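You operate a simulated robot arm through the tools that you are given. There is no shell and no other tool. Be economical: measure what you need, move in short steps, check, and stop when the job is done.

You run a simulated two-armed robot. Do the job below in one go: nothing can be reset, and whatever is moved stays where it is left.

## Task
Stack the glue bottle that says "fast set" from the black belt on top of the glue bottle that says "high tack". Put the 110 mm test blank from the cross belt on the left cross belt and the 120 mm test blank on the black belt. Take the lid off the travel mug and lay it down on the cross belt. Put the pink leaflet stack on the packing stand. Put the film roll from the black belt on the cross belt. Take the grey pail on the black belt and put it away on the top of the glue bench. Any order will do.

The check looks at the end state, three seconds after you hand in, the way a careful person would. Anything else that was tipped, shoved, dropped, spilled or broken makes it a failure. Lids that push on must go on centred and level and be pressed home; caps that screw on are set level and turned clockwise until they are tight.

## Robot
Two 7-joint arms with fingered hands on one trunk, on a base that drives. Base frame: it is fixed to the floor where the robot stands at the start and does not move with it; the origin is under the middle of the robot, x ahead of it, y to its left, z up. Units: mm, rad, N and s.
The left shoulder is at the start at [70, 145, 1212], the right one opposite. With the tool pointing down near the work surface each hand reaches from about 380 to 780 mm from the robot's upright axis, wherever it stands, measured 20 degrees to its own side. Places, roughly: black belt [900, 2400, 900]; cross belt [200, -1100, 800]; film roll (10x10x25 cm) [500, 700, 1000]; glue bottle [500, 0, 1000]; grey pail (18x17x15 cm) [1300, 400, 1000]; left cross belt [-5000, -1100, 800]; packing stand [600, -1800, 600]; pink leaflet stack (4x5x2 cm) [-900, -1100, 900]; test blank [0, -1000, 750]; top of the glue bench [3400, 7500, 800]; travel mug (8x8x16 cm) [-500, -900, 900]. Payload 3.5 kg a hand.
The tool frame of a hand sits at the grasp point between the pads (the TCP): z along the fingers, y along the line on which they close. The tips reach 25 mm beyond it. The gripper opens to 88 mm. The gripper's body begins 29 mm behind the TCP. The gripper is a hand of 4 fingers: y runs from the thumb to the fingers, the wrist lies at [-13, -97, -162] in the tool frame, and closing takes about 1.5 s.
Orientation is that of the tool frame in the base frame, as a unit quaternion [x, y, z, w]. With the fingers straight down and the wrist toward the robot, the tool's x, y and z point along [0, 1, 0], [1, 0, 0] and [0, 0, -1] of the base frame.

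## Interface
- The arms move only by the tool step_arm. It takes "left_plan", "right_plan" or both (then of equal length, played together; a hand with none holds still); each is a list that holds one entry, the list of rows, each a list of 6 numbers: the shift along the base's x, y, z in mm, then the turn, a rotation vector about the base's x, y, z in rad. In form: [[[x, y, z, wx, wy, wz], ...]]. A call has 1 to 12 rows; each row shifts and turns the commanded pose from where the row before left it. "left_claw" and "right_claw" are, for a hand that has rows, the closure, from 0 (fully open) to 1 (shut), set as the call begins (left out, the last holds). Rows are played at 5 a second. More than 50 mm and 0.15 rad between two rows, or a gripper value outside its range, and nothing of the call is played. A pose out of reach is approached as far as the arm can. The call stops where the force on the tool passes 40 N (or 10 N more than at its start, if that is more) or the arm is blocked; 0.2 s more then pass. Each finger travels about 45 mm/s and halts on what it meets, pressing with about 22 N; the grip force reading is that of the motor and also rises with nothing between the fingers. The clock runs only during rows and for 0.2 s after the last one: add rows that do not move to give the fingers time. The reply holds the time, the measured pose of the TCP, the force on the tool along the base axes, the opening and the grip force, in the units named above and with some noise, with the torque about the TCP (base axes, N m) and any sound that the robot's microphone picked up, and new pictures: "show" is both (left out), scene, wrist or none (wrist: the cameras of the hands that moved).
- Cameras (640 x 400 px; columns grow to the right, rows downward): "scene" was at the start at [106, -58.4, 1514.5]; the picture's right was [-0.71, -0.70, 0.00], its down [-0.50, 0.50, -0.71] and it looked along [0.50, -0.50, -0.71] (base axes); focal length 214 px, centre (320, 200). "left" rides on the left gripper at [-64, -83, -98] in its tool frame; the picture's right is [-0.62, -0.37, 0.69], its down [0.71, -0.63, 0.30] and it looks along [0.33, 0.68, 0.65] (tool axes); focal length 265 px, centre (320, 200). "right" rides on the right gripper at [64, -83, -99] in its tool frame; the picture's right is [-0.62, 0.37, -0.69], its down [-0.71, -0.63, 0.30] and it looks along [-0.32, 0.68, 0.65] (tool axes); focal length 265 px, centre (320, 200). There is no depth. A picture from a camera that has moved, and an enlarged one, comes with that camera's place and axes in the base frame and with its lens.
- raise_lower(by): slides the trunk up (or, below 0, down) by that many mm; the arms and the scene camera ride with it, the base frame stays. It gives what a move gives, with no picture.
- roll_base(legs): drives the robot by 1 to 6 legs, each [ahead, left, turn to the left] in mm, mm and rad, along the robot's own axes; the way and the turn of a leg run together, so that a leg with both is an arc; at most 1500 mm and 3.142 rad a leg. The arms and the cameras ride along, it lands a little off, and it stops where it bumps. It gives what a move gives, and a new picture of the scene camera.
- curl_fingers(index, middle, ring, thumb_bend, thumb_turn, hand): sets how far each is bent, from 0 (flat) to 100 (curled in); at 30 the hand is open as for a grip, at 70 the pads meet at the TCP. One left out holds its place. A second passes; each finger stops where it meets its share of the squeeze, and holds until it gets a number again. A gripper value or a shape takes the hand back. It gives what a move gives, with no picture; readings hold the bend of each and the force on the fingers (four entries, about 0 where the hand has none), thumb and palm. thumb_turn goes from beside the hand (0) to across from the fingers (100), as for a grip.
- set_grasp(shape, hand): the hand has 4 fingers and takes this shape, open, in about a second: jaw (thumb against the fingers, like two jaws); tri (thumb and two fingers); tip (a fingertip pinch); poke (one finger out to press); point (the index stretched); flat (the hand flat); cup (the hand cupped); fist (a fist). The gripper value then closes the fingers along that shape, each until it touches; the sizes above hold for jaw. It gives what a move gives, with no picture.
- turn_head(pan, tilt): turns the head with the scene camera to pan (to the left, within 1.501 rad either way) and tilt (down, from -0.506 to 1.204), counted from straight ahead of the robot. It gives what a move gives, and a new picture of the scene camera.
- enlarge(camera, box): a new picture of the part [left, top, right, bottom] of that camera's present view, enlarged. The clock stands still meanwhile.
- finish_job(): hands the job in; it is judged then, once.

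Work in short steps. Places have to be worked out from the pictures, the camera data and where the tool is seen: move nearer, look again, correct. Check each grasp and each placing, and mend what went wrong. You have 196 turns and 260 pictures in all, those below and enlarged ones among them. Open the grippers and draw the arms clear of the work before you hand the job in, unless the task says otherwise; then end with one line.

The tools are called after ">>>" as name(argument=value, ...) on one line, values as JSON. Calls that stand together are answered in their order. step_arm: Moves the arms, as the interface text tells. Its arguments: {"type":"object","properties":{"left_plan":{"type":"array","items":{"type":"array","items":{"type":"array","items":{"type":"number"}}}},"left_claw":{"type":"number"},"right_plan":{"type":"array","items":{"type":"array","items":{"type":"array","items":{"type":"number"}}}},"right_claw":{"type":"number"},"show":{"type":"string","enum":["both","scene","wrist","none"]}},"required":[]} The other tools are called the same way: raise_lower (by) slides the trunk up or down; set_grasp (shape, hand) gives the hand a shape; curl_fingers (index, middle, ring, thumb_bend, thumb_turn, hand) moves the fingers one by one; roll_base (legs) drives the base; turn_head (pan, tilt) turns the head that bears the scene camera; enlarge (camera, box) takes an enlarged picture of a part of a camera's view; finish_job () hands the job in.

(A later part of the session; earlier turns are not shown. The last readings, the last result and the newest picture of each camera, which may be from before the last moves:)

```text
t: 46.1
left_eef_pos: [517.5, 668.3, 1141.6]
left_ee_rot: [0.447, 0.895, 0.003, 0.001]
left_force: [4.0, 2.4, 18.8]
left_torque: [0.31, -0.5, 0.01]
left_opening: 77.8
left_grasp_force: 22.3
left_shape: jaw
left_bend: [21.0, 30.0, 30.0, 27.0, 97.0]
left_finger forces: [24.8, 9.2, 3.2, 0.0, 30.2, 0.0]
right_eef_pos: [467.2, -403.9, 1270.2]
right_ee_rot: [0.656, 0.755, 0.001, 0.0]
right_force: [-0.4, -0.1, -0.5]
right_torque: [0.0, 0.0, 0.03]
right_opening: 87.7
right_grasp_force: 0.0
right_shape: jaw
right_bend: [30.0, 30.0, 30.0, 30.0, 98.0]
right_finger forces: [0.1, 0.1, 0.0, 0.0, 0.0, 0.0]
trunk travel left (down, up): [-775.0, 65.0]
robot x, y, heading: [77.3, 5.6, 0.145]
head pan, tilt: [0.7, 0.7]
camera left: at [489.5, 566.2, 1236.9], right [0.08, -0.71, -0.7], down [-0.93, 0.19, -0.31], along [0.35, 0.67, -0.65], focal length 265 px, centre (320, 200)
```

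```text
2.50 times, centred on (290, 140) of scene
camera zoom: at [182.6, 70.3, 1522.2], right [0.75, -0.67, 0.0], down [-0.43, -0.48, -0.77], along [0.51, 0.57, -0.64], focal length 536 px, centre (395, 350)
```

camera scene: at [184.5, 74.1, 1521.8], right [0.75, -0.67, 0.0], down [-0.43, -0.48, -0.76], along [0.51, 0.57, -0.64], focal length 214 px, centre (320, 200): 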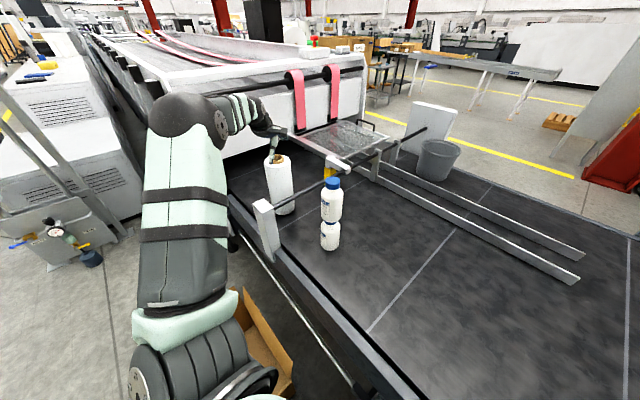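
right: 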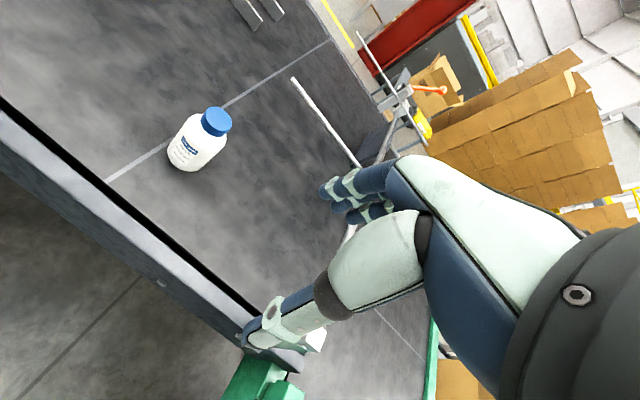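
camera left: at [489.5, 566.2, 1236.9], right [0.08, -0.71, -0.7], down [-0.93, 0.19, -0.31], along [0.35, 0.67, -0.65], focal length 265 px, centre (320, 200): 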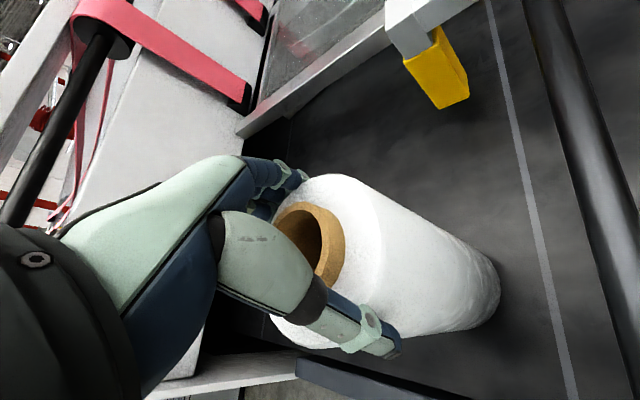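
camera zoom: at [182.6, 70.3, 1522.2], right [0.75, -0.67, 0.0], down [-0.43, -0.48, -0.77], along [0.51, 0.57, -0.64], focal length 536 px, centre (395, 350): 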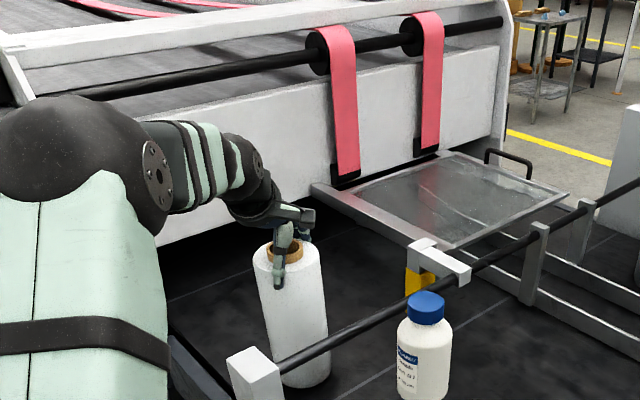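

The roll is gripped (thumb 30 N). I lift gently a little and check that it follows.

>>> step_arm(left_plan=[[[0, 0, 10, 0, 0, 0], [0, 0, 10, 0, 0, 0], [0, 0, 15, 0, 0, 0], [0, 0, 15, 0, 0, 0]]], show="wrist")

>>> enlarge(camera="scene", box=[230, 60, 350, 220])

```text
t: 47.1
left_eef_pos: [519.1, 673.5, 1183.8]
left_ee_rot: [0.447, 0.895, -0.003, -0.001]
left_force: [0.6, -0.2, -10.6]
left_torque: [-0.08, 0.01, 0.01]
left_opening: 78.0
left_grasp_force: 22.9
left_shape: jaw
left_bend: [21.0, 30.0, 31.0, 27.0, 97.0]
left_finger forces: [22.7, 9.2, 2.7, 0.0, 33.7, 0.0]
right_eef_pos: [469.3, -397.8, 1271.9]
right_ee_rot: [0.656, 0.755, -0.001, 0.0]
right_force: [-0.2, -0.2, 1.2]
right_torque: [-0.01, -0.01, 0.0]
right_opening: 87.5
right_grasp_force: 0.1
right_shape: jaw
right_bend: [30.0, 30.0, 30.0, 30.0, 98.0]
right_finger forces: [0.0, 0.1, 0.0, 0.0, 0.1, 0.1]
trunk travel left (down, up): [-775.0, 65.0]
robot x, y, heading: [78.9, 8.2, 0.144]
head pan, tilt: [0.7, 0.7]
camera left: at [492.3, 571.6, 1281.8], right [0.08, -0.72, -0.69], down [-0.93, 0.19, -0.3], along [0.35, 0.67, -0.66], focal length 265 px, centre (320, 200)
```

left: 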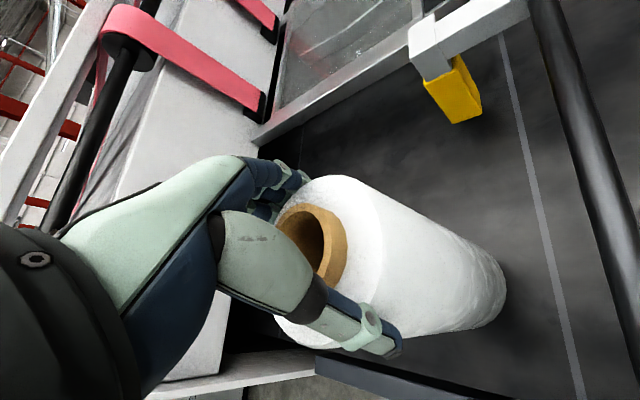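

```text
2.50 times, centred on (290, 140) of scene
camera zoom: at [185.9, 76.4, 1521.5], right [0.75, -0.67, 0.0], down [-0.43, -0.48, -0.76], along [0.51, 0.57, -0.65], focal length 536 px, centre (395, 350)
```

zoom: 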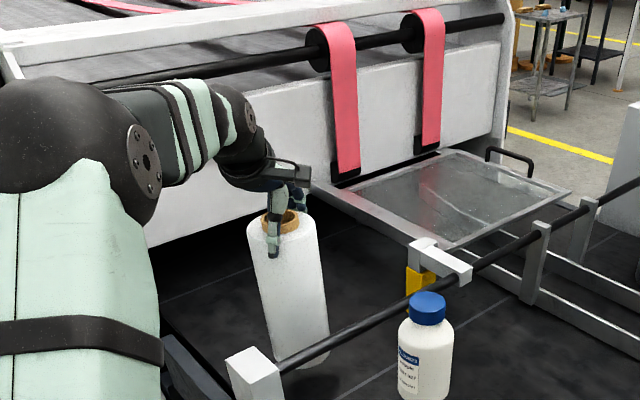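

The roll (≈1.1 kg) is held securely. I raise the trunk and then the hand to carry it over the rod.

>>> raise_lower(by=60)

>>> step_arm(left_plan=[[[0, 0, 20, 0, 0, 0], [0, 0, 20, 0, 0, 0], [0, 0, 20, 0, 0, 0], [-5, 0, 20, 0, 0, 0]]], show="scene")

```text
t: 48.1
left_eef_pos: [519.5, 672.6, 1244.4]
left_ee_rot: [0.447, 0.895, -0.001, 0.0]
left_force: [0.1, 0.1, -11.1]
left_torque: [-0.08, -0.03, -0.02]
left_opening: 78.3
left_grasp_force: 22.4
left_shape: jaw
left_bend: [21.0, 30.0, 31.0, 27.0, 97.0]
left_finger forces: [22.7, 9.3, 2.8, 0.1, 33.4, 0.0]
right_eef_pos: [469.6, -398.6, 1330.8]
right_ee_rot: [0.656, 0.755, -0.002, 0.0]
right_force: [-0.4, 0.2, -0.1]
right_torque: [-0.04, -0.02, 0.0]
right_opening: 87.5
right_grasp_force: 0.1
right_shape: jaw
right_bend: [30.0, 30.0, 30.0, 30.0, 98.0]
right_finger forces: [0.0, 0.1, 0.0, 0.0, 0.0, 0.1]
trunk travel left (down, up): [-835.0, 5.0]
robot x, y, heading: [79.8, 9.7, 0.146]
head pan, tilt: [0.7, 0.7]
```

```text
t: 49.1
left_eef_pos: [513.5, 675.2, 1327.0]
left_ee_rot: [0.448, 0.894, 0.0, -0.001]
left_force: [-0.5, -0.1, -11.1]
left_torque: [-0.05, 0.02, -0.05]
left_opening: 78.2
left_grasp_force: 21.6
left_shape: jaw
left_bend: [21.0, 30.0, 31.0, 27.0, 97.0]
left_finger forces: [22.3, 9.4, 2.9, 0.0, 33.6, 0.0]
right_eef_pos: [467.3, -399.0, 1331.5]
right_ee_rot: [0.655, 0.756, -0.001, 0.001]
right_force: [0.2, 0.4, 0.0]
right_torque: [0.02, -0.01, 0.01]
right_opening: 87.9
right_grasp_force: 0.1
right_shape: jaw
right_bend: [30.0, 30.0, 30.0, 30.0, 98.0]
right_finger forces: [0.0, 0.0, 0.0, 0.0, 0.0, 0.1]
trunk travel left (down, up): [-835.0, 5.0]
robot x, y, heading: [75.3, 3.8, 0.146]
head pan, tilt: [0.7, 0.7]
camera scene: at [184.9, 75.9, 1581.6], right [0.75, -0.67, 0.0], down [-0.43, -0.48, -0.76], along [0.51, 0.57, -0.65], focal length 214 px, centre (320, 200)
```

scene: 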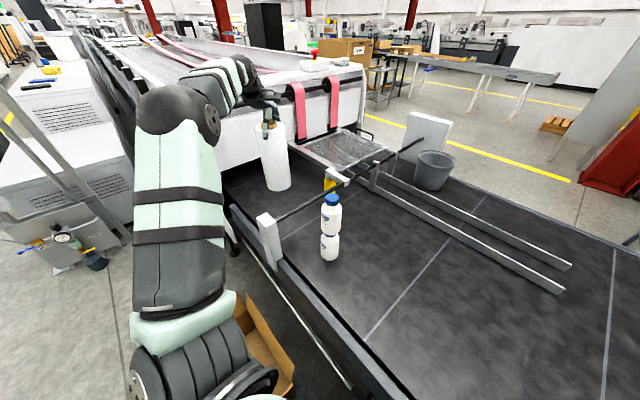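

The roll's bottom is about 50 mm above the rod. I back the robot away from the belt, which draws the roll out over the edge.

>>> roll_base(legs=[[-450, 60, 0]])

```text
t: 51.8
left_eef_pos: [62.2, 673.2, 1323.9]
left_ee_rot: [0.443, 0.897, -0.001, -0.001]
left_force: [-0.1, -0.1, -10.5]
left_torque: [-0.08, -0.01, 0.01]
left_opening: 78.3
left_grasp_force: 22.0
left_shape: jaw
left_bend: [21.0, 30.0, 31.0, 27.0, 97.0]
left_finger forces: [22.6, 9.2, 2.7, 0.0, 32.8, 0.1]
right_eef_pos: [25.5, -399.6, 1330.7]
right_ee_rot: [0.652, 0.758, -0.003, 0.0]
right_force: [0.1, 0.0, -1.2]
right_torque: [0.01, 0.03, -0.01]
right_opening: 87.5
right_grasp_force: 0.1
right_shape: jaw
right_bend: [30.0, 30.0, 30.0, 30.0, 98.0]
right_finger forces: [0.0, 0.1, 0.1, 0.0, 0.0, 0.1]
trunk travel left (down, up): [-835.0, 5.0]
robot x, y, heading: [-372.0, -2.0, 0.155]
head pan, tilt: [0.7, 0.7]
camera scene: at [-262.2, 71.9, 1581.3], right [0.75, -0.66, 0.0], down [-0.43, -0.49, -0.76], along [0.5, 0.57, -0.65], focal length 214 px, centre (320, 200)
```

scene: 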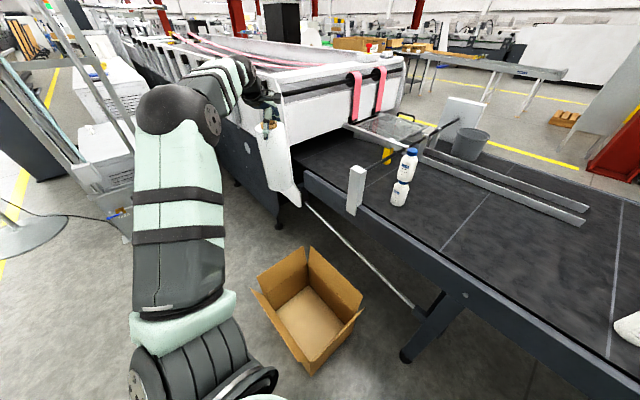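

Clear. I bring the roll in front of the robot, then turn toward the cross belt.

>>> step_arm(left_plan=[[[0, -45, 0, 0, 0, -0.05], [0, -45, 0, 0, 0, -0.05], [0, -45, 0, 0, 0, -0.05], [0, -45, 0, 0, 0, -0.05], [0, -45, 0, 0, 0, -0.05], [0, -45, 0, 0, 0, -0.05], [0, -45, 0, 0, 0, -0.05], [0, -20, 0, 0, 0, -0.05]]], show="none")

>>> roll_base(legs=[[0, 0, -1.5]])

>>> turn_head(pan=0.0, tilt=0.6)

```text
t: 53.6
left_eef_pos: [61.3, 331.4, 1327.2]
left_ee_rot: [0.612, 0.791, -0.001, -0.001]
left_force: [0.6, -1.1, -10.3]
left_torque: [-0.09, -0.03, -0.03]
left_opening: 78.3
left_grasp_force: 22.0
left_shape: jaw
left_bend: [21.0, 30.0, 31.0, 27.0, 97.0]
left_finger forces: [21.9, 8.7, 2.7, 0.0, 32.0, 0.0]
right_eef_pos: [23.9, -402.4, 1330.4]
right_ee_rot: [0.652, 0.758, -0.001, 0.001]
right_force: [-0.7, 0.6, -0.1]
right_torque: [0.01, 0.01, -0.01]
right_opening: 87.4
right_grasp_force: 0.0
right_shape: jaw
right_bend: [30.0, 30.0, 30.0, 30.0, 98.0]
right_finger forces: [0.0, 0.1, 0.0, 0.1, 0.0, 0.0]
trunk travel left (down, up): [-835.0, 5.0]
robot x, y, heading: [-371.9, -2.0, 0.156]
head pan, tilt: [0.7, 0.7]
```

```text
t: 57.7
left_eef_pos: [-10.0, -413.3, 1325.7]
left_ee_rot: [0.988, 0.157, -0.001, 0.0]
left_force: [0.0, 0.3, -11.2]
left_torque: [0.01, 0.07, -0.04]
left_opening: 77.8
left_grasp_force: 21.7
left_shape: jaw
left_bend: [21.0, 30.0, 31.0, 28.0, 97.0]
left_finger forces: [21.0, 8.1, 2.7, 0.0, 30.4, 0.0]
right_eef_pos: [-745.8, -417.7, 1331.6]
right_ee_rot: [0.994, 0.105, -0.001, -0.001]
right_force: [1.4, -0.4, 0.5]
right_torque: [0.0, -0.02, 0.02]
right_opening: 87.4
right_grasp_force: 0.1
right_shape: jaw
right_bend: [30.0, 30.0, 30.0, 30.0, 98.0]
right_finger forces: [0.0, 0.0, 0.0, 0.0, 0.0, 0.0]
trunk travel left (down, up): [-835.0, 5.0]
robot x, y, heading: [-370.6, -3.1, -1.358]
head pan, tilt: [0.7, 0.7]
camera scene: at [-292.4, -105.0, 1581.6], right [-0.61, -0.79, 0.0], down [-0.51, 0.4, -0.76], along [0.6, -0.47, -0.65], focal length 214 px, centre (320, 200)
```

scene: 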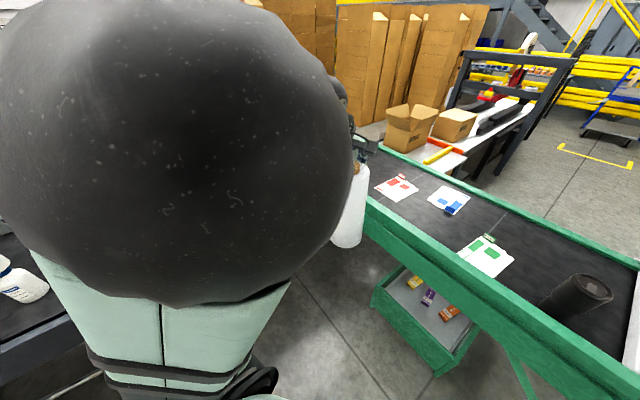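

```text
t: 58.8
left_eef_pos: [-9.4, -410.1, 1326.1]
left_ee_rot: [0.988, 0.156, 0.0, -0.001]
left_force: [0.3, 0.3, -11.1]
left_torque: [0.04, 0.02, -0.02]
left_opening: 78.2
left_grasp_force: 21.8
left_shape: jaw
left_bend: [22.0, 30.0, 31.0, 28.0, 97.0]
left_finger forces: [21.1, 8.3, 2.9, 0.0, 31.0, 0.0]
right_eef_pos: [-746.5, -418.2, 1330.8]
right_ee_rot: [0.995, 0.105, -0.001, 0.0]
right_force: [0.2, 0.1, -0.3]
right_torque: [0.03, -0.01, 0.03]
right_opening: 87.5
right_grasp_force: 0.2
right_shape: jaw
right_bend: [30.0, 30.0, 30.0, 30.0, 98.0]
right_finger forces: [0.0, 0.0, 0.0, 0.1, 0.0, 0.0]
trunk travel left (down, up): [-835.0, 5.0]
robot x, y, heading: [-370.2, -1.4, -1.357]
head pan, tilt: [0.0, 0.6]
camera scene: at [-341.4, -139.4, 1590.2], right [-0.98, -0.21, 0.0], down [-0.12, 0.55, -0.82], along [0.17, -0.81, -0.57], focal length 214 px, centre (320, 200)
```

scene: 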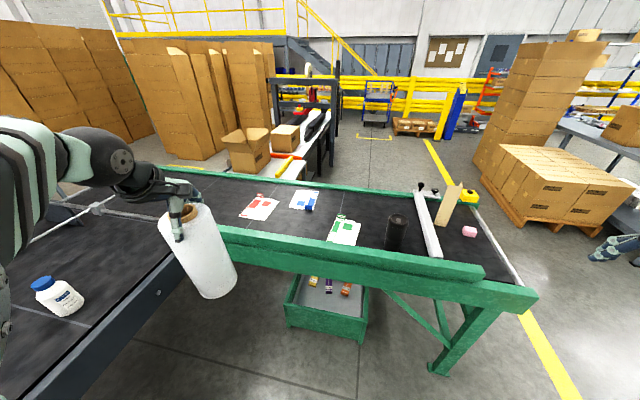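

The roll hangs steadily. I look closer at the items on the cross belt and in the tray.

>>> enlarge(camera="scene", box=[220, 170, 400, 340])

>>> enlarge(camera="scene", box=[370, 160, 530, 290])

```text
2.35 times, centred on (310, 255) of scene
camera zoom: at [-341.4, -139.4, 1590.2], right [-0.98, -0.21, 0.0], down [-0.12, 0.55, -0.82], along [0.17, -0.81, -0.57], focal length 505 px, centre (344, 71)
```

zoom: 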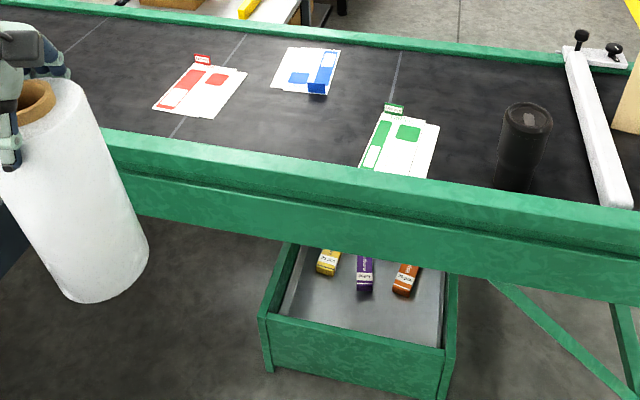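

```text
3.08 times, centred on (450, 225) of scene
camera zoom: at [-341.4, -139.4, 1590.2], right [-0.98, -0.21, 0.0], down [-0.12, 0.55, -0.82], along [0.17, -0.81, -0.57], focal length 660 px, centre (-80, 123)
```

zoom: 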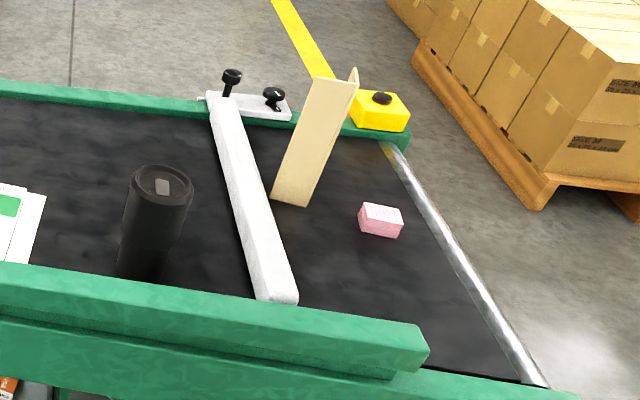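

The blanks are the labelled bars in the tray under the belt. Free belt space for the roll is around [20, -1000]. I drive to stand before it.

>>> roll_base(legs=[[0, 0, -0.214], [360, 170, 0]])

```text
t: 62.1
left_eef_pos: [71.5, -832.0, 1327.3]
left_ee_rot: [0.999, 0.051, 0.0, 0.0]
left_force: [0.0, 0.1, -10.8]
left_torque: [0.05, 0.07, 0.03]
left_opening: 78.0
left_grasp_force: 22.1
left_shape: jaw
left_bend: [22.0, 30.0, 31.0, 27.0, 97.0]
left_finger forces: [21.2, 8.3, 2.9, 0.0, 31.2, 0.0]
right_eef_pos: [-650.5, -685.6, 1330.8]
right_ee_rot: [1.0, 0.0, 0.0, 0.001]
right_force: [-0.1, 0.3, 0.6]
right_torque: [-0.02, 0.0, 0.05]
right_opening: 88.0
right_grasp_force: 0.2
right_shape: jaw
right_bend: [30.0, 30.0, 30.0, 30.0, 98.0]
right_finger forces: [0.1, 0.1, 0.0, 0.0, 0.0, 0.0]
trunk travel left (down, up): [-835.0, 5.0]
robot x, y, heading: [-195.8, -359.4, -1.574]
head pan, tilt: [0.0, 0.6]
camera scene: at [-196.7, -497.1, 1590.5], right [-1.0, 0.0, 0.0], down [0.0, 0.56, -0.83], along [0.0, -0.83, -0.56], focal length 214 px, centre (320, 200)
```

scene: 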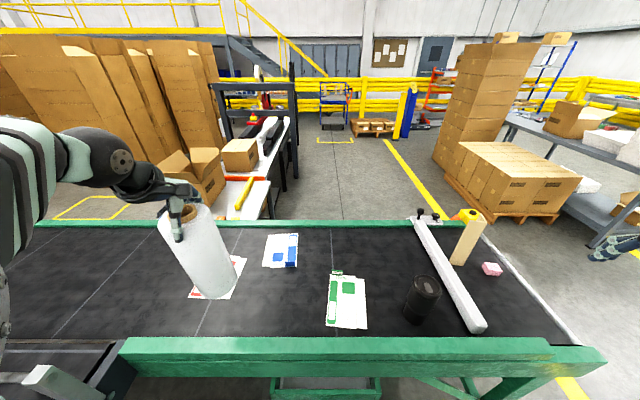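

I move the roll over the free spot near [-30, -1000] and lower part way.

>>> step_arm(left_plan=[[[-20, -34, 0, 0, 0, 0], [-20, -34, 0, 0, 0, 0], [-20, -34, 0, 0, 0, 0], [-20, -34, -20, 0, 0, 0], [-20, -32, -30, 0, 0, 0], [0, 0, -40, 0, 0, 0], [0, 0, -40, 0, 0, 0], [0, 0, -40, 0, 0, 0], [0, 0, -30, 0, 0, 0]]])

```text
t: 64.1
left_eef_pos: [-27.7, -1004.4, 1124.6]
left_ee_rot: [0.999, 0.052, 0.0, -0.002]
left_force: [0.0, -0.7, -10.6]
left_torque: [-0.09, 0.0, 0.02]
left_opening: 78.3
left_grasp_force: 21.9
left_shape: jaw
left_bend: [22.0, 30.0, 30.0, 27.0, 97.0]
left_finger forces: [21.0, 8.4, 3.0, 0.1, 29.6, 0.0]
right_eef_pos: [-650.0, -689.3, 1331.0]
right_ee_rot: [1.0, 0.0, -0.002, -0.001]
right_force: [0.5, -0.4, -0.9]
right_torque: [0.01, 0.0, 0.03]
right_opening: 87.7
right_grasp_force: 0.1
right_shape: jaw
right_bend: [30.0, 30.0, 30.0, 30.0, 98.0]
right_finger forces: [0.0, 0.1, 0.1, 0.0, 0.0, 0.0]
trunk travel left (down, up): [-835.0, 5.0]
robot x, y, heading: [-195.4, -360.6, -1.571]
head pan, tilt: [0.0, 0.6]
camera scene: at [-195.2, -501.7, 1590.1], right [-1.0, 0.0, 0.0], down [0.0, 0.57, -0.82], along [0.0, -0.82, -0.57], focal length 214 px, centre (320, 200)
camera left: at [-99.7, -928.8, 1222.8], right [-0.65, 0.3, -0.69], down [0.65, 0.7, -0.3], along [0.39, -0.65, -0.66], focal length 265 px, centre (320, 200)
```

scene: 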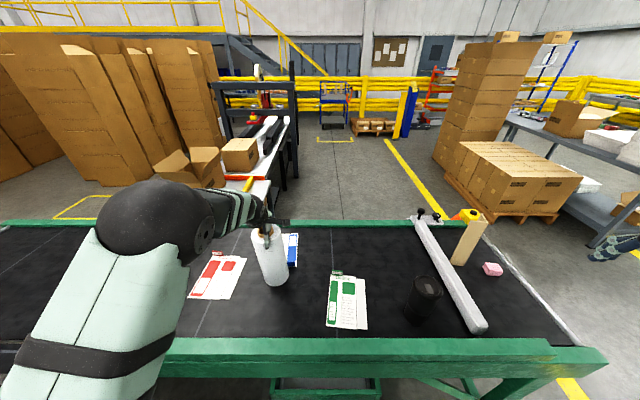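
left: 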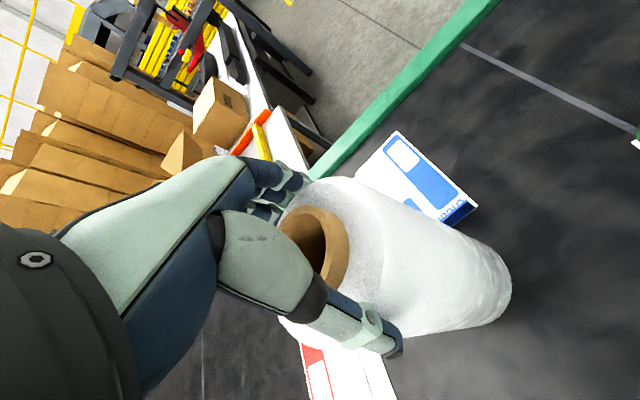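

The spot is clear of the cards. I keep lowering gently to contact.

>>> step_arm(left_plan=[[[0, 0, -15, 0, 0, 0], [0, 0, -15, 0, 0, 0], [0, 0, -10, 0, 0, 0], [0, 0, -5, 0, 0, 0], [0, 0, -5, 0, 0, 0], [0, 0, 0, 0, 0, 0]]], show="none")

>>> enlarge(camera="scene", box=[180, 210, 380, 340])

```text
t: 65.3
left_eef_pos: [-32.0, -1008.8, 1092.1]
left_ee_rot: [0.999, 0.05, -0.002, 0.016]
left_force: [-3.1, 4.1, 21.5]
left_torque: [1.31, 0.18, 0.12]
left_opening: 76.4
left_grasp_force: 22.7
left_shape: jaw
left_bend: [23.0, 32.0, 31.0, 26.0, 95.0]
left_finger forces: [18.2, 6.2, 2.7, 0.1, 43.5, 0.1]
right_eef_pos: [-651.0, -682.8, 1330.4]
right_ee_rot: [1.0, -0.001, 0.0, 0.0]
right_force: [0.7, 0.0, 0.6]
right_torque: [-0.02, 0.05, 0.02]
right_opening: 87.5
right_grasp_force: 0.0
right_shape: jaw
right_bend: [30.0, 30.0, 30.0, 30.0, 98.0]
right_finger forces: [0.0, 0.0, 0.1, 0.1, 0.1, 0.0]
trunk travel left (down, up): [-835.0, 5.0]
robot x, y, heading: [-195.8, -357.3, -1.57]
head pan, tilt: [0.0, 0.6]
stopped in row 5 (left hand): the force on the tool passed its limit at 44 N (the readings are from after the stop); the commanded pose is now the measured one
```

```text
3.08 times, centred on (280, 275) of scene
camera zoom: at [-198.1, -494.7, 1590.8], right [-1.0, 0.0, 0.0], down [0.0, 0.56, -0.83], along [0.0, -0.83, -0.56], focal length 660 px, centre (443, -31)
```

zoom: 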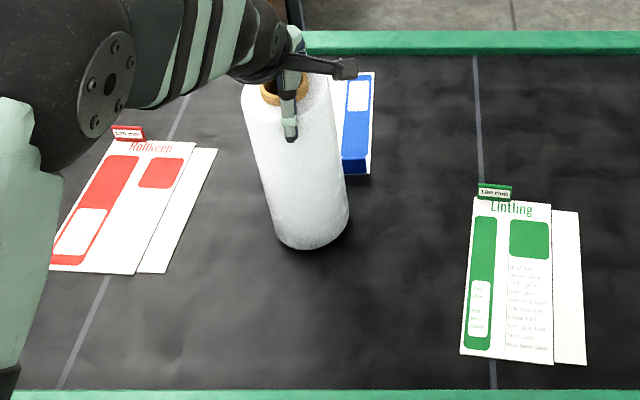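

The roll is standing on the belt (belt z ≈ 854). I ease up and open the fingers flat.

>>> step_arm(left_plan=[[[0, 0, 2, 0, 0, 0], [0, 0, 2, 0, 0, 0]]], show="none")

>>> curl_fingers(hand="left", index=0, middle=0, ring=0, thumb_bend=0, thumb_turn=100)

>>> enlarge(camera="left", box=[0, 0, 640, 400])

>>> enlarge(camera="scene", box=[180, 210, 380, 340])

```text
t: 65.9
left_eef_pos: [-31.6, -1007.1, 1091.3]
left_ee_rot: [0.999, 0.051, -0.001, 0.012]
left_force: [-1.7, 0.5, 14.5]
left_torque: [0.44, 0.12, 0.06]
left_opening: 76.5
left_grasp_force: 21.8
left_shape: jaw
left_bend: [23.0, 31.0, 31.0, 26.0, 95.0]
left_finger forces: [19.9, 7.4, 3.5, 0.0, 35.5, 0.1]
right_eef_pos: [-651.2, -684.5, 1331.9]
right_ee_rot: [1.0, 0.0, -0.001, 0.002]
right_force: [1.1, -1.3, -0.2]
right_torque: [0.01, 0.01, 0.02]
right_opening: 87.3
right_grasp_force: 0.0
right_shape: jaw
right_bend: [30.0, 30.0, 30.0, 30.0, 98.0]
right_finger forces: [0.1, 0.0, 0.0, 0.0, 0.0, 0.0]
trunk travel left (down, up): [-835.0, 5.0]
robot x, y, heading: [-192.8, -357.1, -1.566]
head pan, tilt: [0.0, 0.6]
```

```text
t: 66.9
left_eef_pos: [-29.2, -1008.7, 1088.7]
left_ee_rot: [0.999, 0.05, -0.003, 0.01]
left_force: [0.3, 0.2, 0.9]
left_torque: [0.02, 0.0, 0.0]
left_opening: 132.5
left_grasp_force: 0.1
left_shape: fingers
left_bend: [0.0, 0.0, 0.0, 0.0, 95.0]
left_finger forces: [0.1, 0.0, 0.1, 0.0, 0.0, 0.1]
right_eef_pos: [-649.2, -687.9, 1331.1]
right_ee_rot: [1.0, 0.0, -0.001, 0.0]
right_force: [0.0, -0.1, 0.3]
right_torque: [0.02, 0.0, -0.01]
right_opening: 87.7
right_grasp_force: 0.0
right_shape: jaw
right_bend: [30.0, 30.0, 30.0, 30.0, 98.0]
right_finger forces: [0.0, 0.1, 0.0, 0.1, 0.0, 0.0]
trunk travel left (down, up): [-835.0, 5.0]
robot x, y, heading: [-194.5, -358.6, -1.573]
head pan, tilt: [0.0, 0.6]
```

```text
1.00 times, centred on (320, 200) of left (not enlarged: the box is as wide or as high as the picture)
camera zoom: at [-100.7, -930.6, 1185.4], right [-0.66, 0.29, -0.7], down [0.65, 0.69, -0.32], along [0.39, -0.66, -0.64], focal length 265 px, centre (320, 200)
```

zoom: 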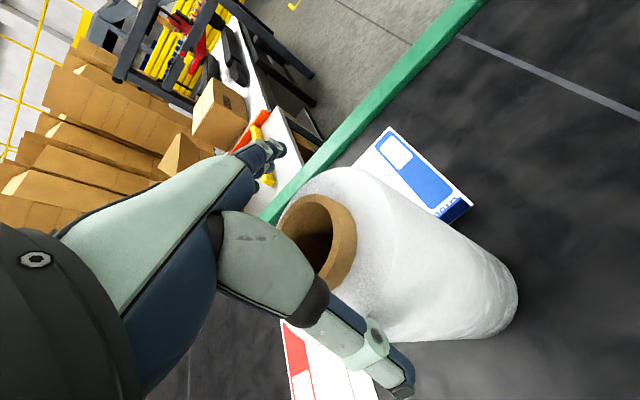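

```text
3.08 times, centred on (280, 275) of scene
camera zoom: at [-196.1, -498.9, 1590.3], right [-1.0, 0.0, 0.0], down [0.0, 0.57, -0.82], along [0.0, -0.82, -0.57], focal length 660 px, centre (443, -31)
```

zoom: 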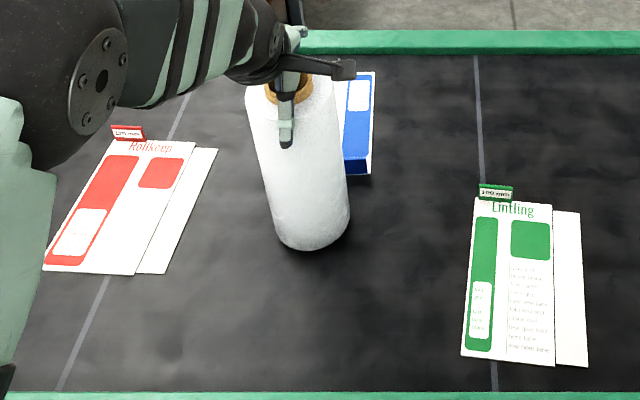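

The roll stands freely. I pull the hand straight up and back.

>>> step_arm(left_plan=[[[0, 0, 20, 0, 0, 0], [0, 0, 30, 0, 0, 0], [0, 0, 40, 0, 0, 0], [0, 0, 40, 0, 0, 0], [0, 0, 40, 0, 0, 0], [0, 40, 20, 0, 0, 0], [0, 45, 0, 0, 0, 0], [0, 45, 0, 0, 0, 0]]], show="scene")

>>> set_grasp(hand="left", shape="jaw")

>>> turn_head(pan=0, tilt=1.1)

```text
t: 68.7
left_eef_pos: [-27.6, -872.9, 1277.2]
left_ee_rot: [0.999, 0.05, -0.002, 0.011]
left_force: [-0.4, 1.1, 0.7]
left_torque: [-0.06, 0.02, 0.0]
left_opening: 132.9
left_grasp_force: 0.0
left_shape: fingers
left_bend: [0.0, 0.0, 0.0, 0.0, 95.0]
left_finger forces: [0.0, 0.0, 0.0, 0.0, 0.1, 0.1]
right_eef_pos: [-648.2, -683.1, 1332.1]
right_ee_rot: [1.0, 0.0, -0.001, 0.001]
right_force: [0.2, 0.3, -0.8]
right_torque: [-0.04, 0.03, 0.02]
right_opening: 87.8
right_grasp_force: 0.0
right_shape: jaw
right_bend: [30.0, 30.0, 30.0, 30.0, 98.0]
right_finger forces: [0.0, 0.0, 0.0, 0.0, 0.0, 0.0]
trunk travel left (down, up): [-835.0, 5.0]
robot x, y, heading: [-192.7, -359.3, -1.57]
head pan, tilt: [0.0, 0.6]
camera scene: at [-195.5, -495.6, 1590.6], right [-1.0, 0.0, 0.0], down [0.0, 0.56, -0.83], along [0.0, -0.83, -0.56], focal length 214 px, centre (320, 200)
```

scene: 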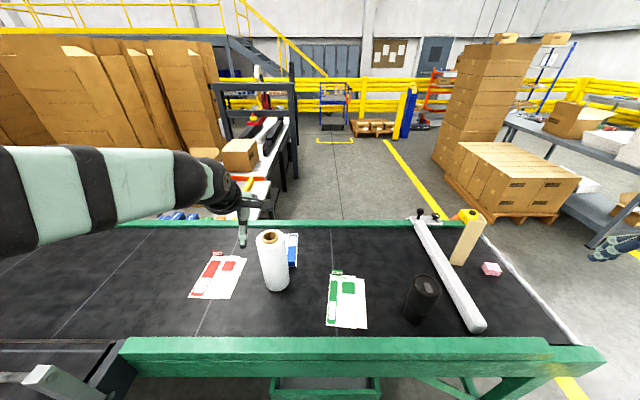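

```text
t: 69.6
left_eef_pos: [-27.4, -875.4, 1276.5]
left_ee_rot: [0.999, 0.051, -0.003, 0.011]
left_force: [-0.5, 0.5, 0.1]
left_torque: [0.04, 0.0, -0.02]
left_opening: 87.9
left_grasp_force: 0.1
left_shape: jaw
left_bend: [30.0, 30.0, 30.0, 30.0, 97.0]
left_finger forces: [0.1, 0.0, 0.0, 0.0, 0.0, 0.1]
right_eef_pos: [-649.9, -687.4, 1331.6]
right_ee_rot: [1.0, 0.0, -0.001, 0.0]
right_force: [0.2, -0.2, -0.7]
right_torque: [-0.04, 0.0, 0.04]
right_opening: 87.5
right_grasp_force: 0.1
right_shape: jaw
right_bend: [30.0, 30.0, 30.0, 30.0, 98.0]
right_finger forces: [0.0, 0.0, 0.0, 0.0, 0.1, 0.1]
trunk travel left (down, up): [-835.0, 5.0]
robot x, y, heading: [-193.7, -361.5, -1.572]
head pan, tilt: [0.0, 0.6]
```

```text
t: 70.5
left_eef_pos: [-27.5, -875.9, 1276.9]
left_ee_rot: [0.999, 0.05, -0.002, 0.01]
left_force: [0.2, -0.6, 0.7]
left_torque: [0.02, 0.01, 0.0]
left_opening: 88.1
left_grasp_force: 0.0
left_shape: jaw
left_bend: [30.0, 30.0, 30.0, 30.0, 97.0]
left_finger forces: [0.0, 0.1, 0.0, 0.1, 0.0, 0.1]
right_eef_pos: [-650.3, -686.6, 1330.7]
right_ee_rot: [1.0, 0.001, -0.001, 0.0]
right_force: [0.5, 0.7, -0.8]
right_torque: [-0.01, 0.01, -0.01]
right_opening: 87.8
right_grasp_force: 0.1
right_shape: jaw
right_bend: [30.0, 30.0, 30.0, 30.0, 98.0]
right_finger forces: [0.0, 0.0, 0.0, 0.0, 0.1, 0.0]
trunk travel left (down, up): [-835.0, 5.0]
robot x, y, heading: [-195.9, -360.7, -1.566]
head pan, tilt: [0.0, 1.1]
camera scene: at [-196.6, -472.6, 1551.9], right [-1.0, 0.0, 0.0], down [0.0, 0.89, -0.45], along [0.0, -0.45, -0.89], focal length 214 px, centre (320, 200)
```

scene: 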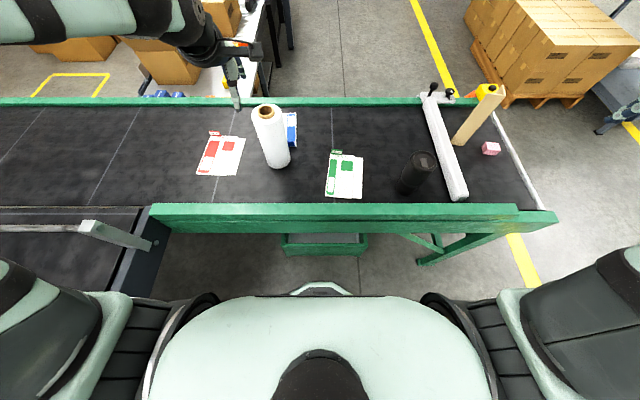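

Roll done. The tray with the blanks turns out to be low (z≈300, just behind the near rail). I back off and shift right, fold the left arm, then lower the trunk.

>>> roll_base(legs=[[-150, -110, 0]])

>>> step_arm(left_plan=[[[-10, 40, 0, 0, 0, 0], [-10, 40, 0, 0, 0, 0]]], show="none")

>>> turn_head(pan=0, tilt=0.8)

```text
t: 72.0
left_eef_pos: [-141.8, -732.8, 1274.9]
left_ee_rot: [0.999, 0.051, -0.004, 0.009]
left_force: [0.2, -0.2, -0.7]
left_torque: [-0.02, -0.02, 0.0]
left_opening: 87.8
left_grasp_force: 0.1
left_shape: jaw
left_bend: [30.0, 30.0, 30.0, 30.0, 97.0]
left_finger forces: [0.0, 0.1, 0.0, 0.0, 0.1, 0.1]
right_eef_pos: [-763.5, -543.7, 1332.2]
right_ee_rot: [1.0, 0.0, -0.002, -0.001]
right_force: [0.1, -0.7, -0.2]
right_torque: [-0.01, 0.0, 0.01]
right_opening: 87.4
right_grasp_force: 0.0
right_shape: jaw
right_bend: [30.0, 30.0, 30.0, 30.0, 98.0]
right_finger forces: [0.1, 0.0, 0.0, 0.0, 0.0, 0.0]
trunk travel left (down, up): [-835.0, 5.0]
robot x, y, heading: [-309.0, -212.7, -1.565]
head pan, tilt: [0.0, 1.1]
camera scene: at [-309.2, -331.0, 1551.5], right [-1.0, 0.0, 0.0], down [0.0, 0.89, -0.45], along [0.0, -0.45, -0.89], focal length 214 px, centre (320, 200)
```

scene: 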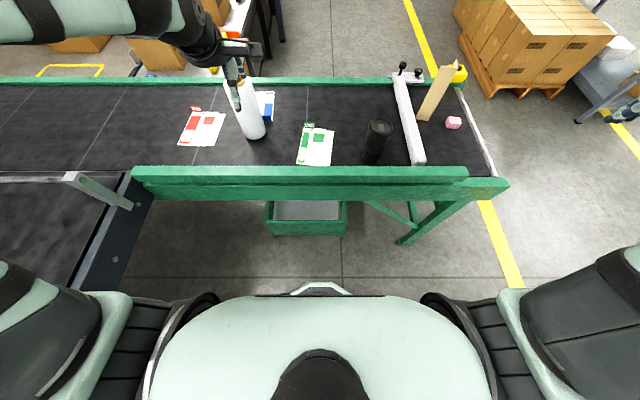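

```text
t: 72.6
left_eef_pos: [-161.2, -647.4, 1276.4]
left_ee_rot: [0.999, 0.05, -0.002, 0.011]
left_force: [-0.6, 0.5, 0.1]
left_torque: [0.02, -0.03, 0.02]
left_opening: 87.8
left_grasp_force: 0.0
left_shape: jaw
left_bend: [30.0, 30.0, 30.0, 30.0, 97.0]
left_finger forces: [0.0, 0.0, 0.0, 0.0, 0.1, 0.0]
right_eef_pos: [-763.4, -539.8, 1332.5]
right_ee_rot: [1.0, 0.0, -0.002, 0.001]
right_force: [0.3, -0.6, -0.1]
right_torque: [0.01, -0.02, -0.04]
right_opening: 87.6
right_grasp_force: 0.0
right_shape: jaw
right_bend: [30.0, 30.0, 30.0, 30.0, 98.0]
right_finger forces: [0.0, 0.0, 0.1, 0.0, 0.0, 0.0]
trunk travel left (down, up): [-835.0, 5.0]
robot x, y, heading: [-310.1, -212.4, -1.572]
head pan, tilt: [0.0, 1.1]
```

```text
t: 73.4
left_eef_pos: [-163.1, -648.3, 1277.5]
left_ee_rot: [0.999, 0.051, -0.002, 0.01]
left_force: [0.0, -0.4, 1.4]
left_torque: [-0.02, 0.04, 0.04]
left_opening: 88.0
left_grasp_force: 0.0
left_shape: jaw
left_bend: [30.0, 30.0, 30.0, 30.0, 97.0]
left_finger forces: [0.0, 0.0, 0.0, 0.0, 0.1, 0.0]
right_eef_pos: [-766.2, -540.1, 1331.2]
right_ee_rot: [1.0, 0.0, 0.0, 0.001]
right_force: [0.1, 0.6, -0.5]
right_torque: [-0.03, -0.02, 0.04]
right_opening: 87.8
right_grasp_force: 0.0
right_shape: jaw
right_bend: [30.0, 30.0, 30.0, 30.0, 98.0]
right_finger forces: [0.0, 0.0, 0.1, 0.0, 0.1, 0.0]
trunk travel left (down, up): [-835.0, 5.0]
robot x, y, heading: [-310.2, -213.1, -1.57]
head pan, tilt: [0.0, 0.799]
camera scene: at [-312.9, -344.6, 1573.5], right [-1.0, 0.0, 0.0], down [0.0, 0.72, -0.7], along [0.0, -0.7, -0.72], focal length 214 px, centre (320, 200)
```

scene: 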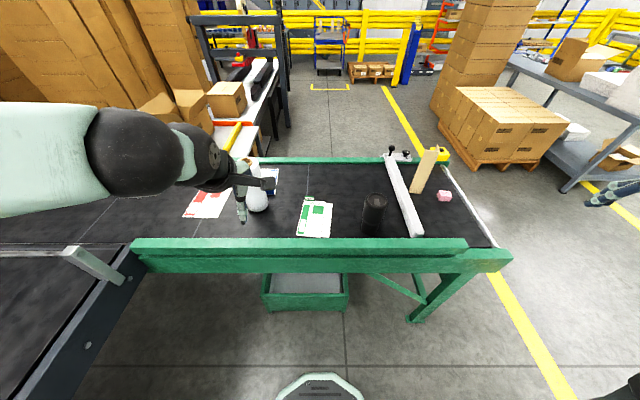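

The arms clear the rail and the black belt's corner. I lower the trunk.

>>> raise_lower(by=-640)

>>> turn_head(pan=0, tilt=0.6)

```text
refused: -640 is not a number from -400 to 400
```

```text
t: 74.2
left_eef_pos: [-162.1, -648.0, 1277.5]
left_ee_rot: [0.999, 0.051, -0.001, 0.01]
left_force: [-0.6, 0.4, 0.3]
left_torque: [-0.01, 0.02, -0.04]
left_opening: 87.8
left_grasp_force: 0.0
left_shape: jaw
left_bend: [30.0, 30.0, 30.0, 30.0, 97.0]
left_finger forces: [0.0, 0.1, 0.0, 0.1, 0.0, 0.0]
right_eef_pos: [-766.7, -540.5, 1330.1]
right_ee_rot: [1.0, -0.001, -0.001, -0.001]
right_force: [0.0, 0.0, -0.2]
right_torque: [-0.03, -0.03, -0.02]
right_opening: 87.4
right_grasp_force: 0.0
right_shape: jaw
right_bend: [30.0, 30.0, 30.0, 30.0, 98.0]
right_finger forces: [0.0, 0.1, 0.0, 0.0, 0.0, 0.0]
trunk travel left (down, up): [-835.0, 5.0]
robot x, y, heading: [-310.4, -207.2, -1.573]
head pan, tilt: [0.0, 0.6]
camera scene: at [-312.8, -352.2, 1590.4], right [-1.0, 0.0, 0.0], down [0.0, 0.57, -0.82], along [0.0, -0.82, -0.57], focal length 214 px, centre (320, 200)
```

scene: 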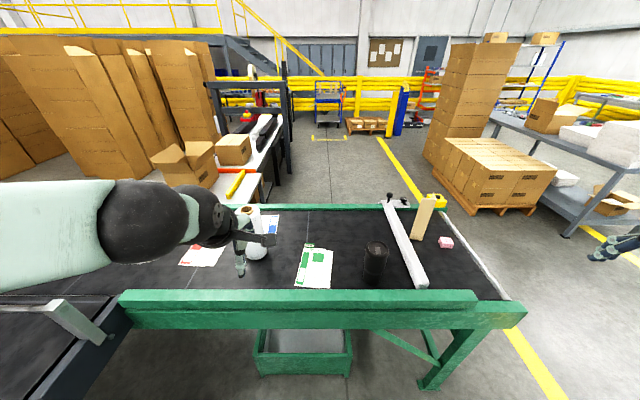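

The trunk moves at most 400 at a time; I do it in two parts.

>>> raise_lower(by=-400)

>>> raise_lower(by=-240)

>>> turn_head(pan=0, tilt=0.7)

```text
t: 78.0
left_eef_pos: [-162.7, -648.1, 877.8]
left_ee_rot: [0.999, 0.051, -0.002, 0.011]
left_force: [-1.1, 0.3, 0.1]
left_torque: [0.03, 0.01, 0.01]
left_opening: 87.9
left_grasp_force: 0.1
left_shape: jaw
left_bend: [30.0, 30.0, 30.0, 30.0, 97.0]
left_finger forces: [0.0, 0.0, 0.0, 0.0, 0.1, 0.0]
right_eef_pos: [-766.1, -539.9, 931.6]
right_ee_rot: [1.0, 0.0, 0.0, 0.0]
right_force: [0.1, 0.7, -0.5]
right_torque: [0.01, -0.04, 0.01]
right_opening: 87.3
right_grasp_force: 0.0
right_shape: jaw
right_bend: [30.0, 30.0, 30.0, 30.0, 98.0]
right_finger forces: [0.0, 0.0, 0.1, 0.0, 0.0, 0.0]
trunk travel left (down, up): [-435.0, 405.0]
robot x, y, heading: [-309.6, -210.9, -1.569]
head pan, tilt: [0.0, 0.6]
```

```text
t: 80.5
left_eef_pos: [-161.3, -647.8, 638.5]
left_ee_rot: [0.999, 0.051, -0.002, 0.01]
left_force: [0.1, -0.1, 0.5]
left_torque: [-0.02, -0.01, -0.01]
left_opening: 88.0
left_grasp_force: 0.0
left_shape: jaw
left_bend: [30.0, 30.0, 30.0, 30.0, 97.0]
left_finger forces: [0.1, 0.0, 0.0, 0.0, 0.0, 0.1]
right_eef_pos: [-766.4, -539.2, 691.0]
right_ee_rot: [1.0, 0.0, -0.001, 0.0]
right_force: [0.1, -0.3, 0.6]
right_torque: [-0.01, -0.02, -0.01]
right_opening: 87.7
right_grasp_force: 0.0
right_shape: jaw
right_bend: [30.0, 30.0, 30.0, 30.0, 98.0]
right_finger forces: [0.1, 0.1, 0.0, 0.1, 0.0, 0.0]
trunk travel left (down, up): [-195.0, 645.0]
robot x, y, heading: [-310.3, -213.0, -1.571]
head pan, tilt: [0.0, 0.6]
```

```text
t: 81.2
left_eef_pos: [-161.9, -648.0, 637.7]
left_ee_rot: [0.999, 0.05, -0.002, 0.011]
left_force: [0.7, 0.4, 0.3]
left_torque: [0.0, -0.06, 0.02]
left_opening: 87.8
left_grasp_force: 0.1
left_shape: jaw
left_bend: [30.0, 30.0, 30.0, 30.0, 97.0]
left_finger forces: [0.0, 0.1, 0.0, 0.0, 0.0, 0.0]
right_eef_pos: [-767.0, -540.0, 689.9]
right_ee_rot: [1.0, -0.001, 0.0, 0.0]
right_force: [-0.1, -0.1, 0.3]
right_torque: [0.0, 0.01, -0.02]
right_opening: 87.7
right_grasp_force: 0.1
right_shape: jaw
right_bend: [30.0, 30.0, 30.0, 30.0, 98.0]
right_finger forces: [0.1, 0.1, 0.0, 0.0, 0.0, 0.0]
trunk travel left (down, up): [-195.0, 645.0]
robot x, y, heading: [-309.2, -211.9, -1.57]
head pan, tilt: [0.0, 0.7]
camera scene: at [-312.4, -348.7, 941.9], right [-1.0, 0.0, 0.0], down [0.0, 0.64, -0.77], along [0.0, -0.77, -0.64], focal length 214 px, centre (320, 200)
```

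scene: 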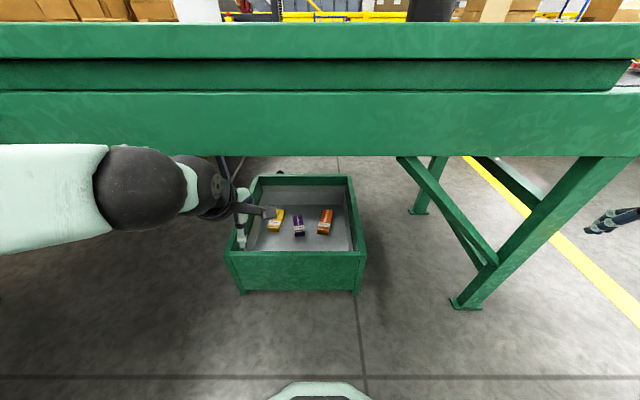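

>>> enlarge(camera="scene", box=[220, 165, 380, 295])

>>> enlarge(camera="scene", box=[260, 200, 340, 245])

```text
3.08 times, centred on (300, 230) of scene
camera zoom: at [-312.4, -348.7, 941.9], right [-1.0, 0.0, 0.0], down [0.0, 0.64, -0.77], along [0.0, -0.77, -0.64], focal length 660 px, centre (382, 108)
```

zoom: 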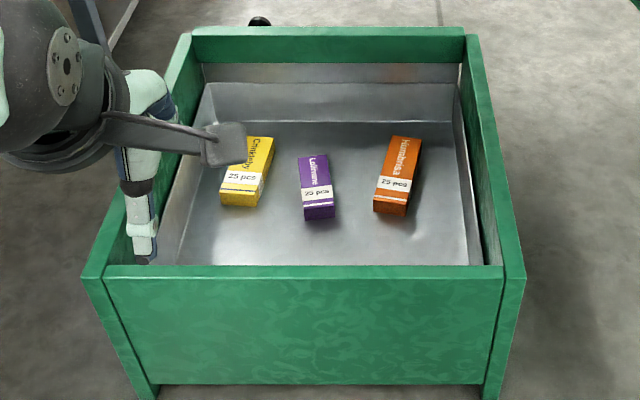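

```text
8.00 times, centred on (300, 222) of scene
camera zoom: at [-312.4, -348.7, 941.9], right [-1.0, 0.0, 0.0], down [0.0, 0.64, -0.77], along [0.0, -0.77, -0.64], focal length 1716 px, centre (480, 20)
```

zoom: 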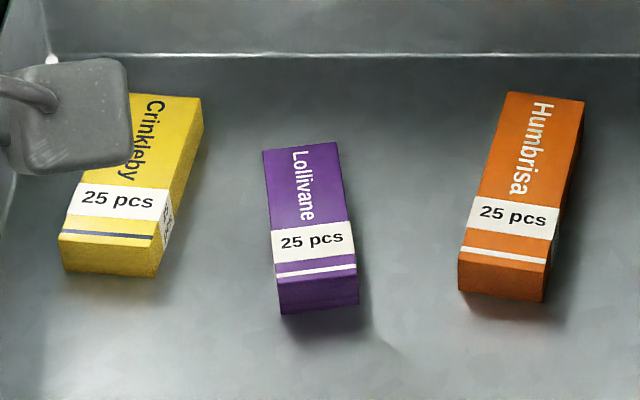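

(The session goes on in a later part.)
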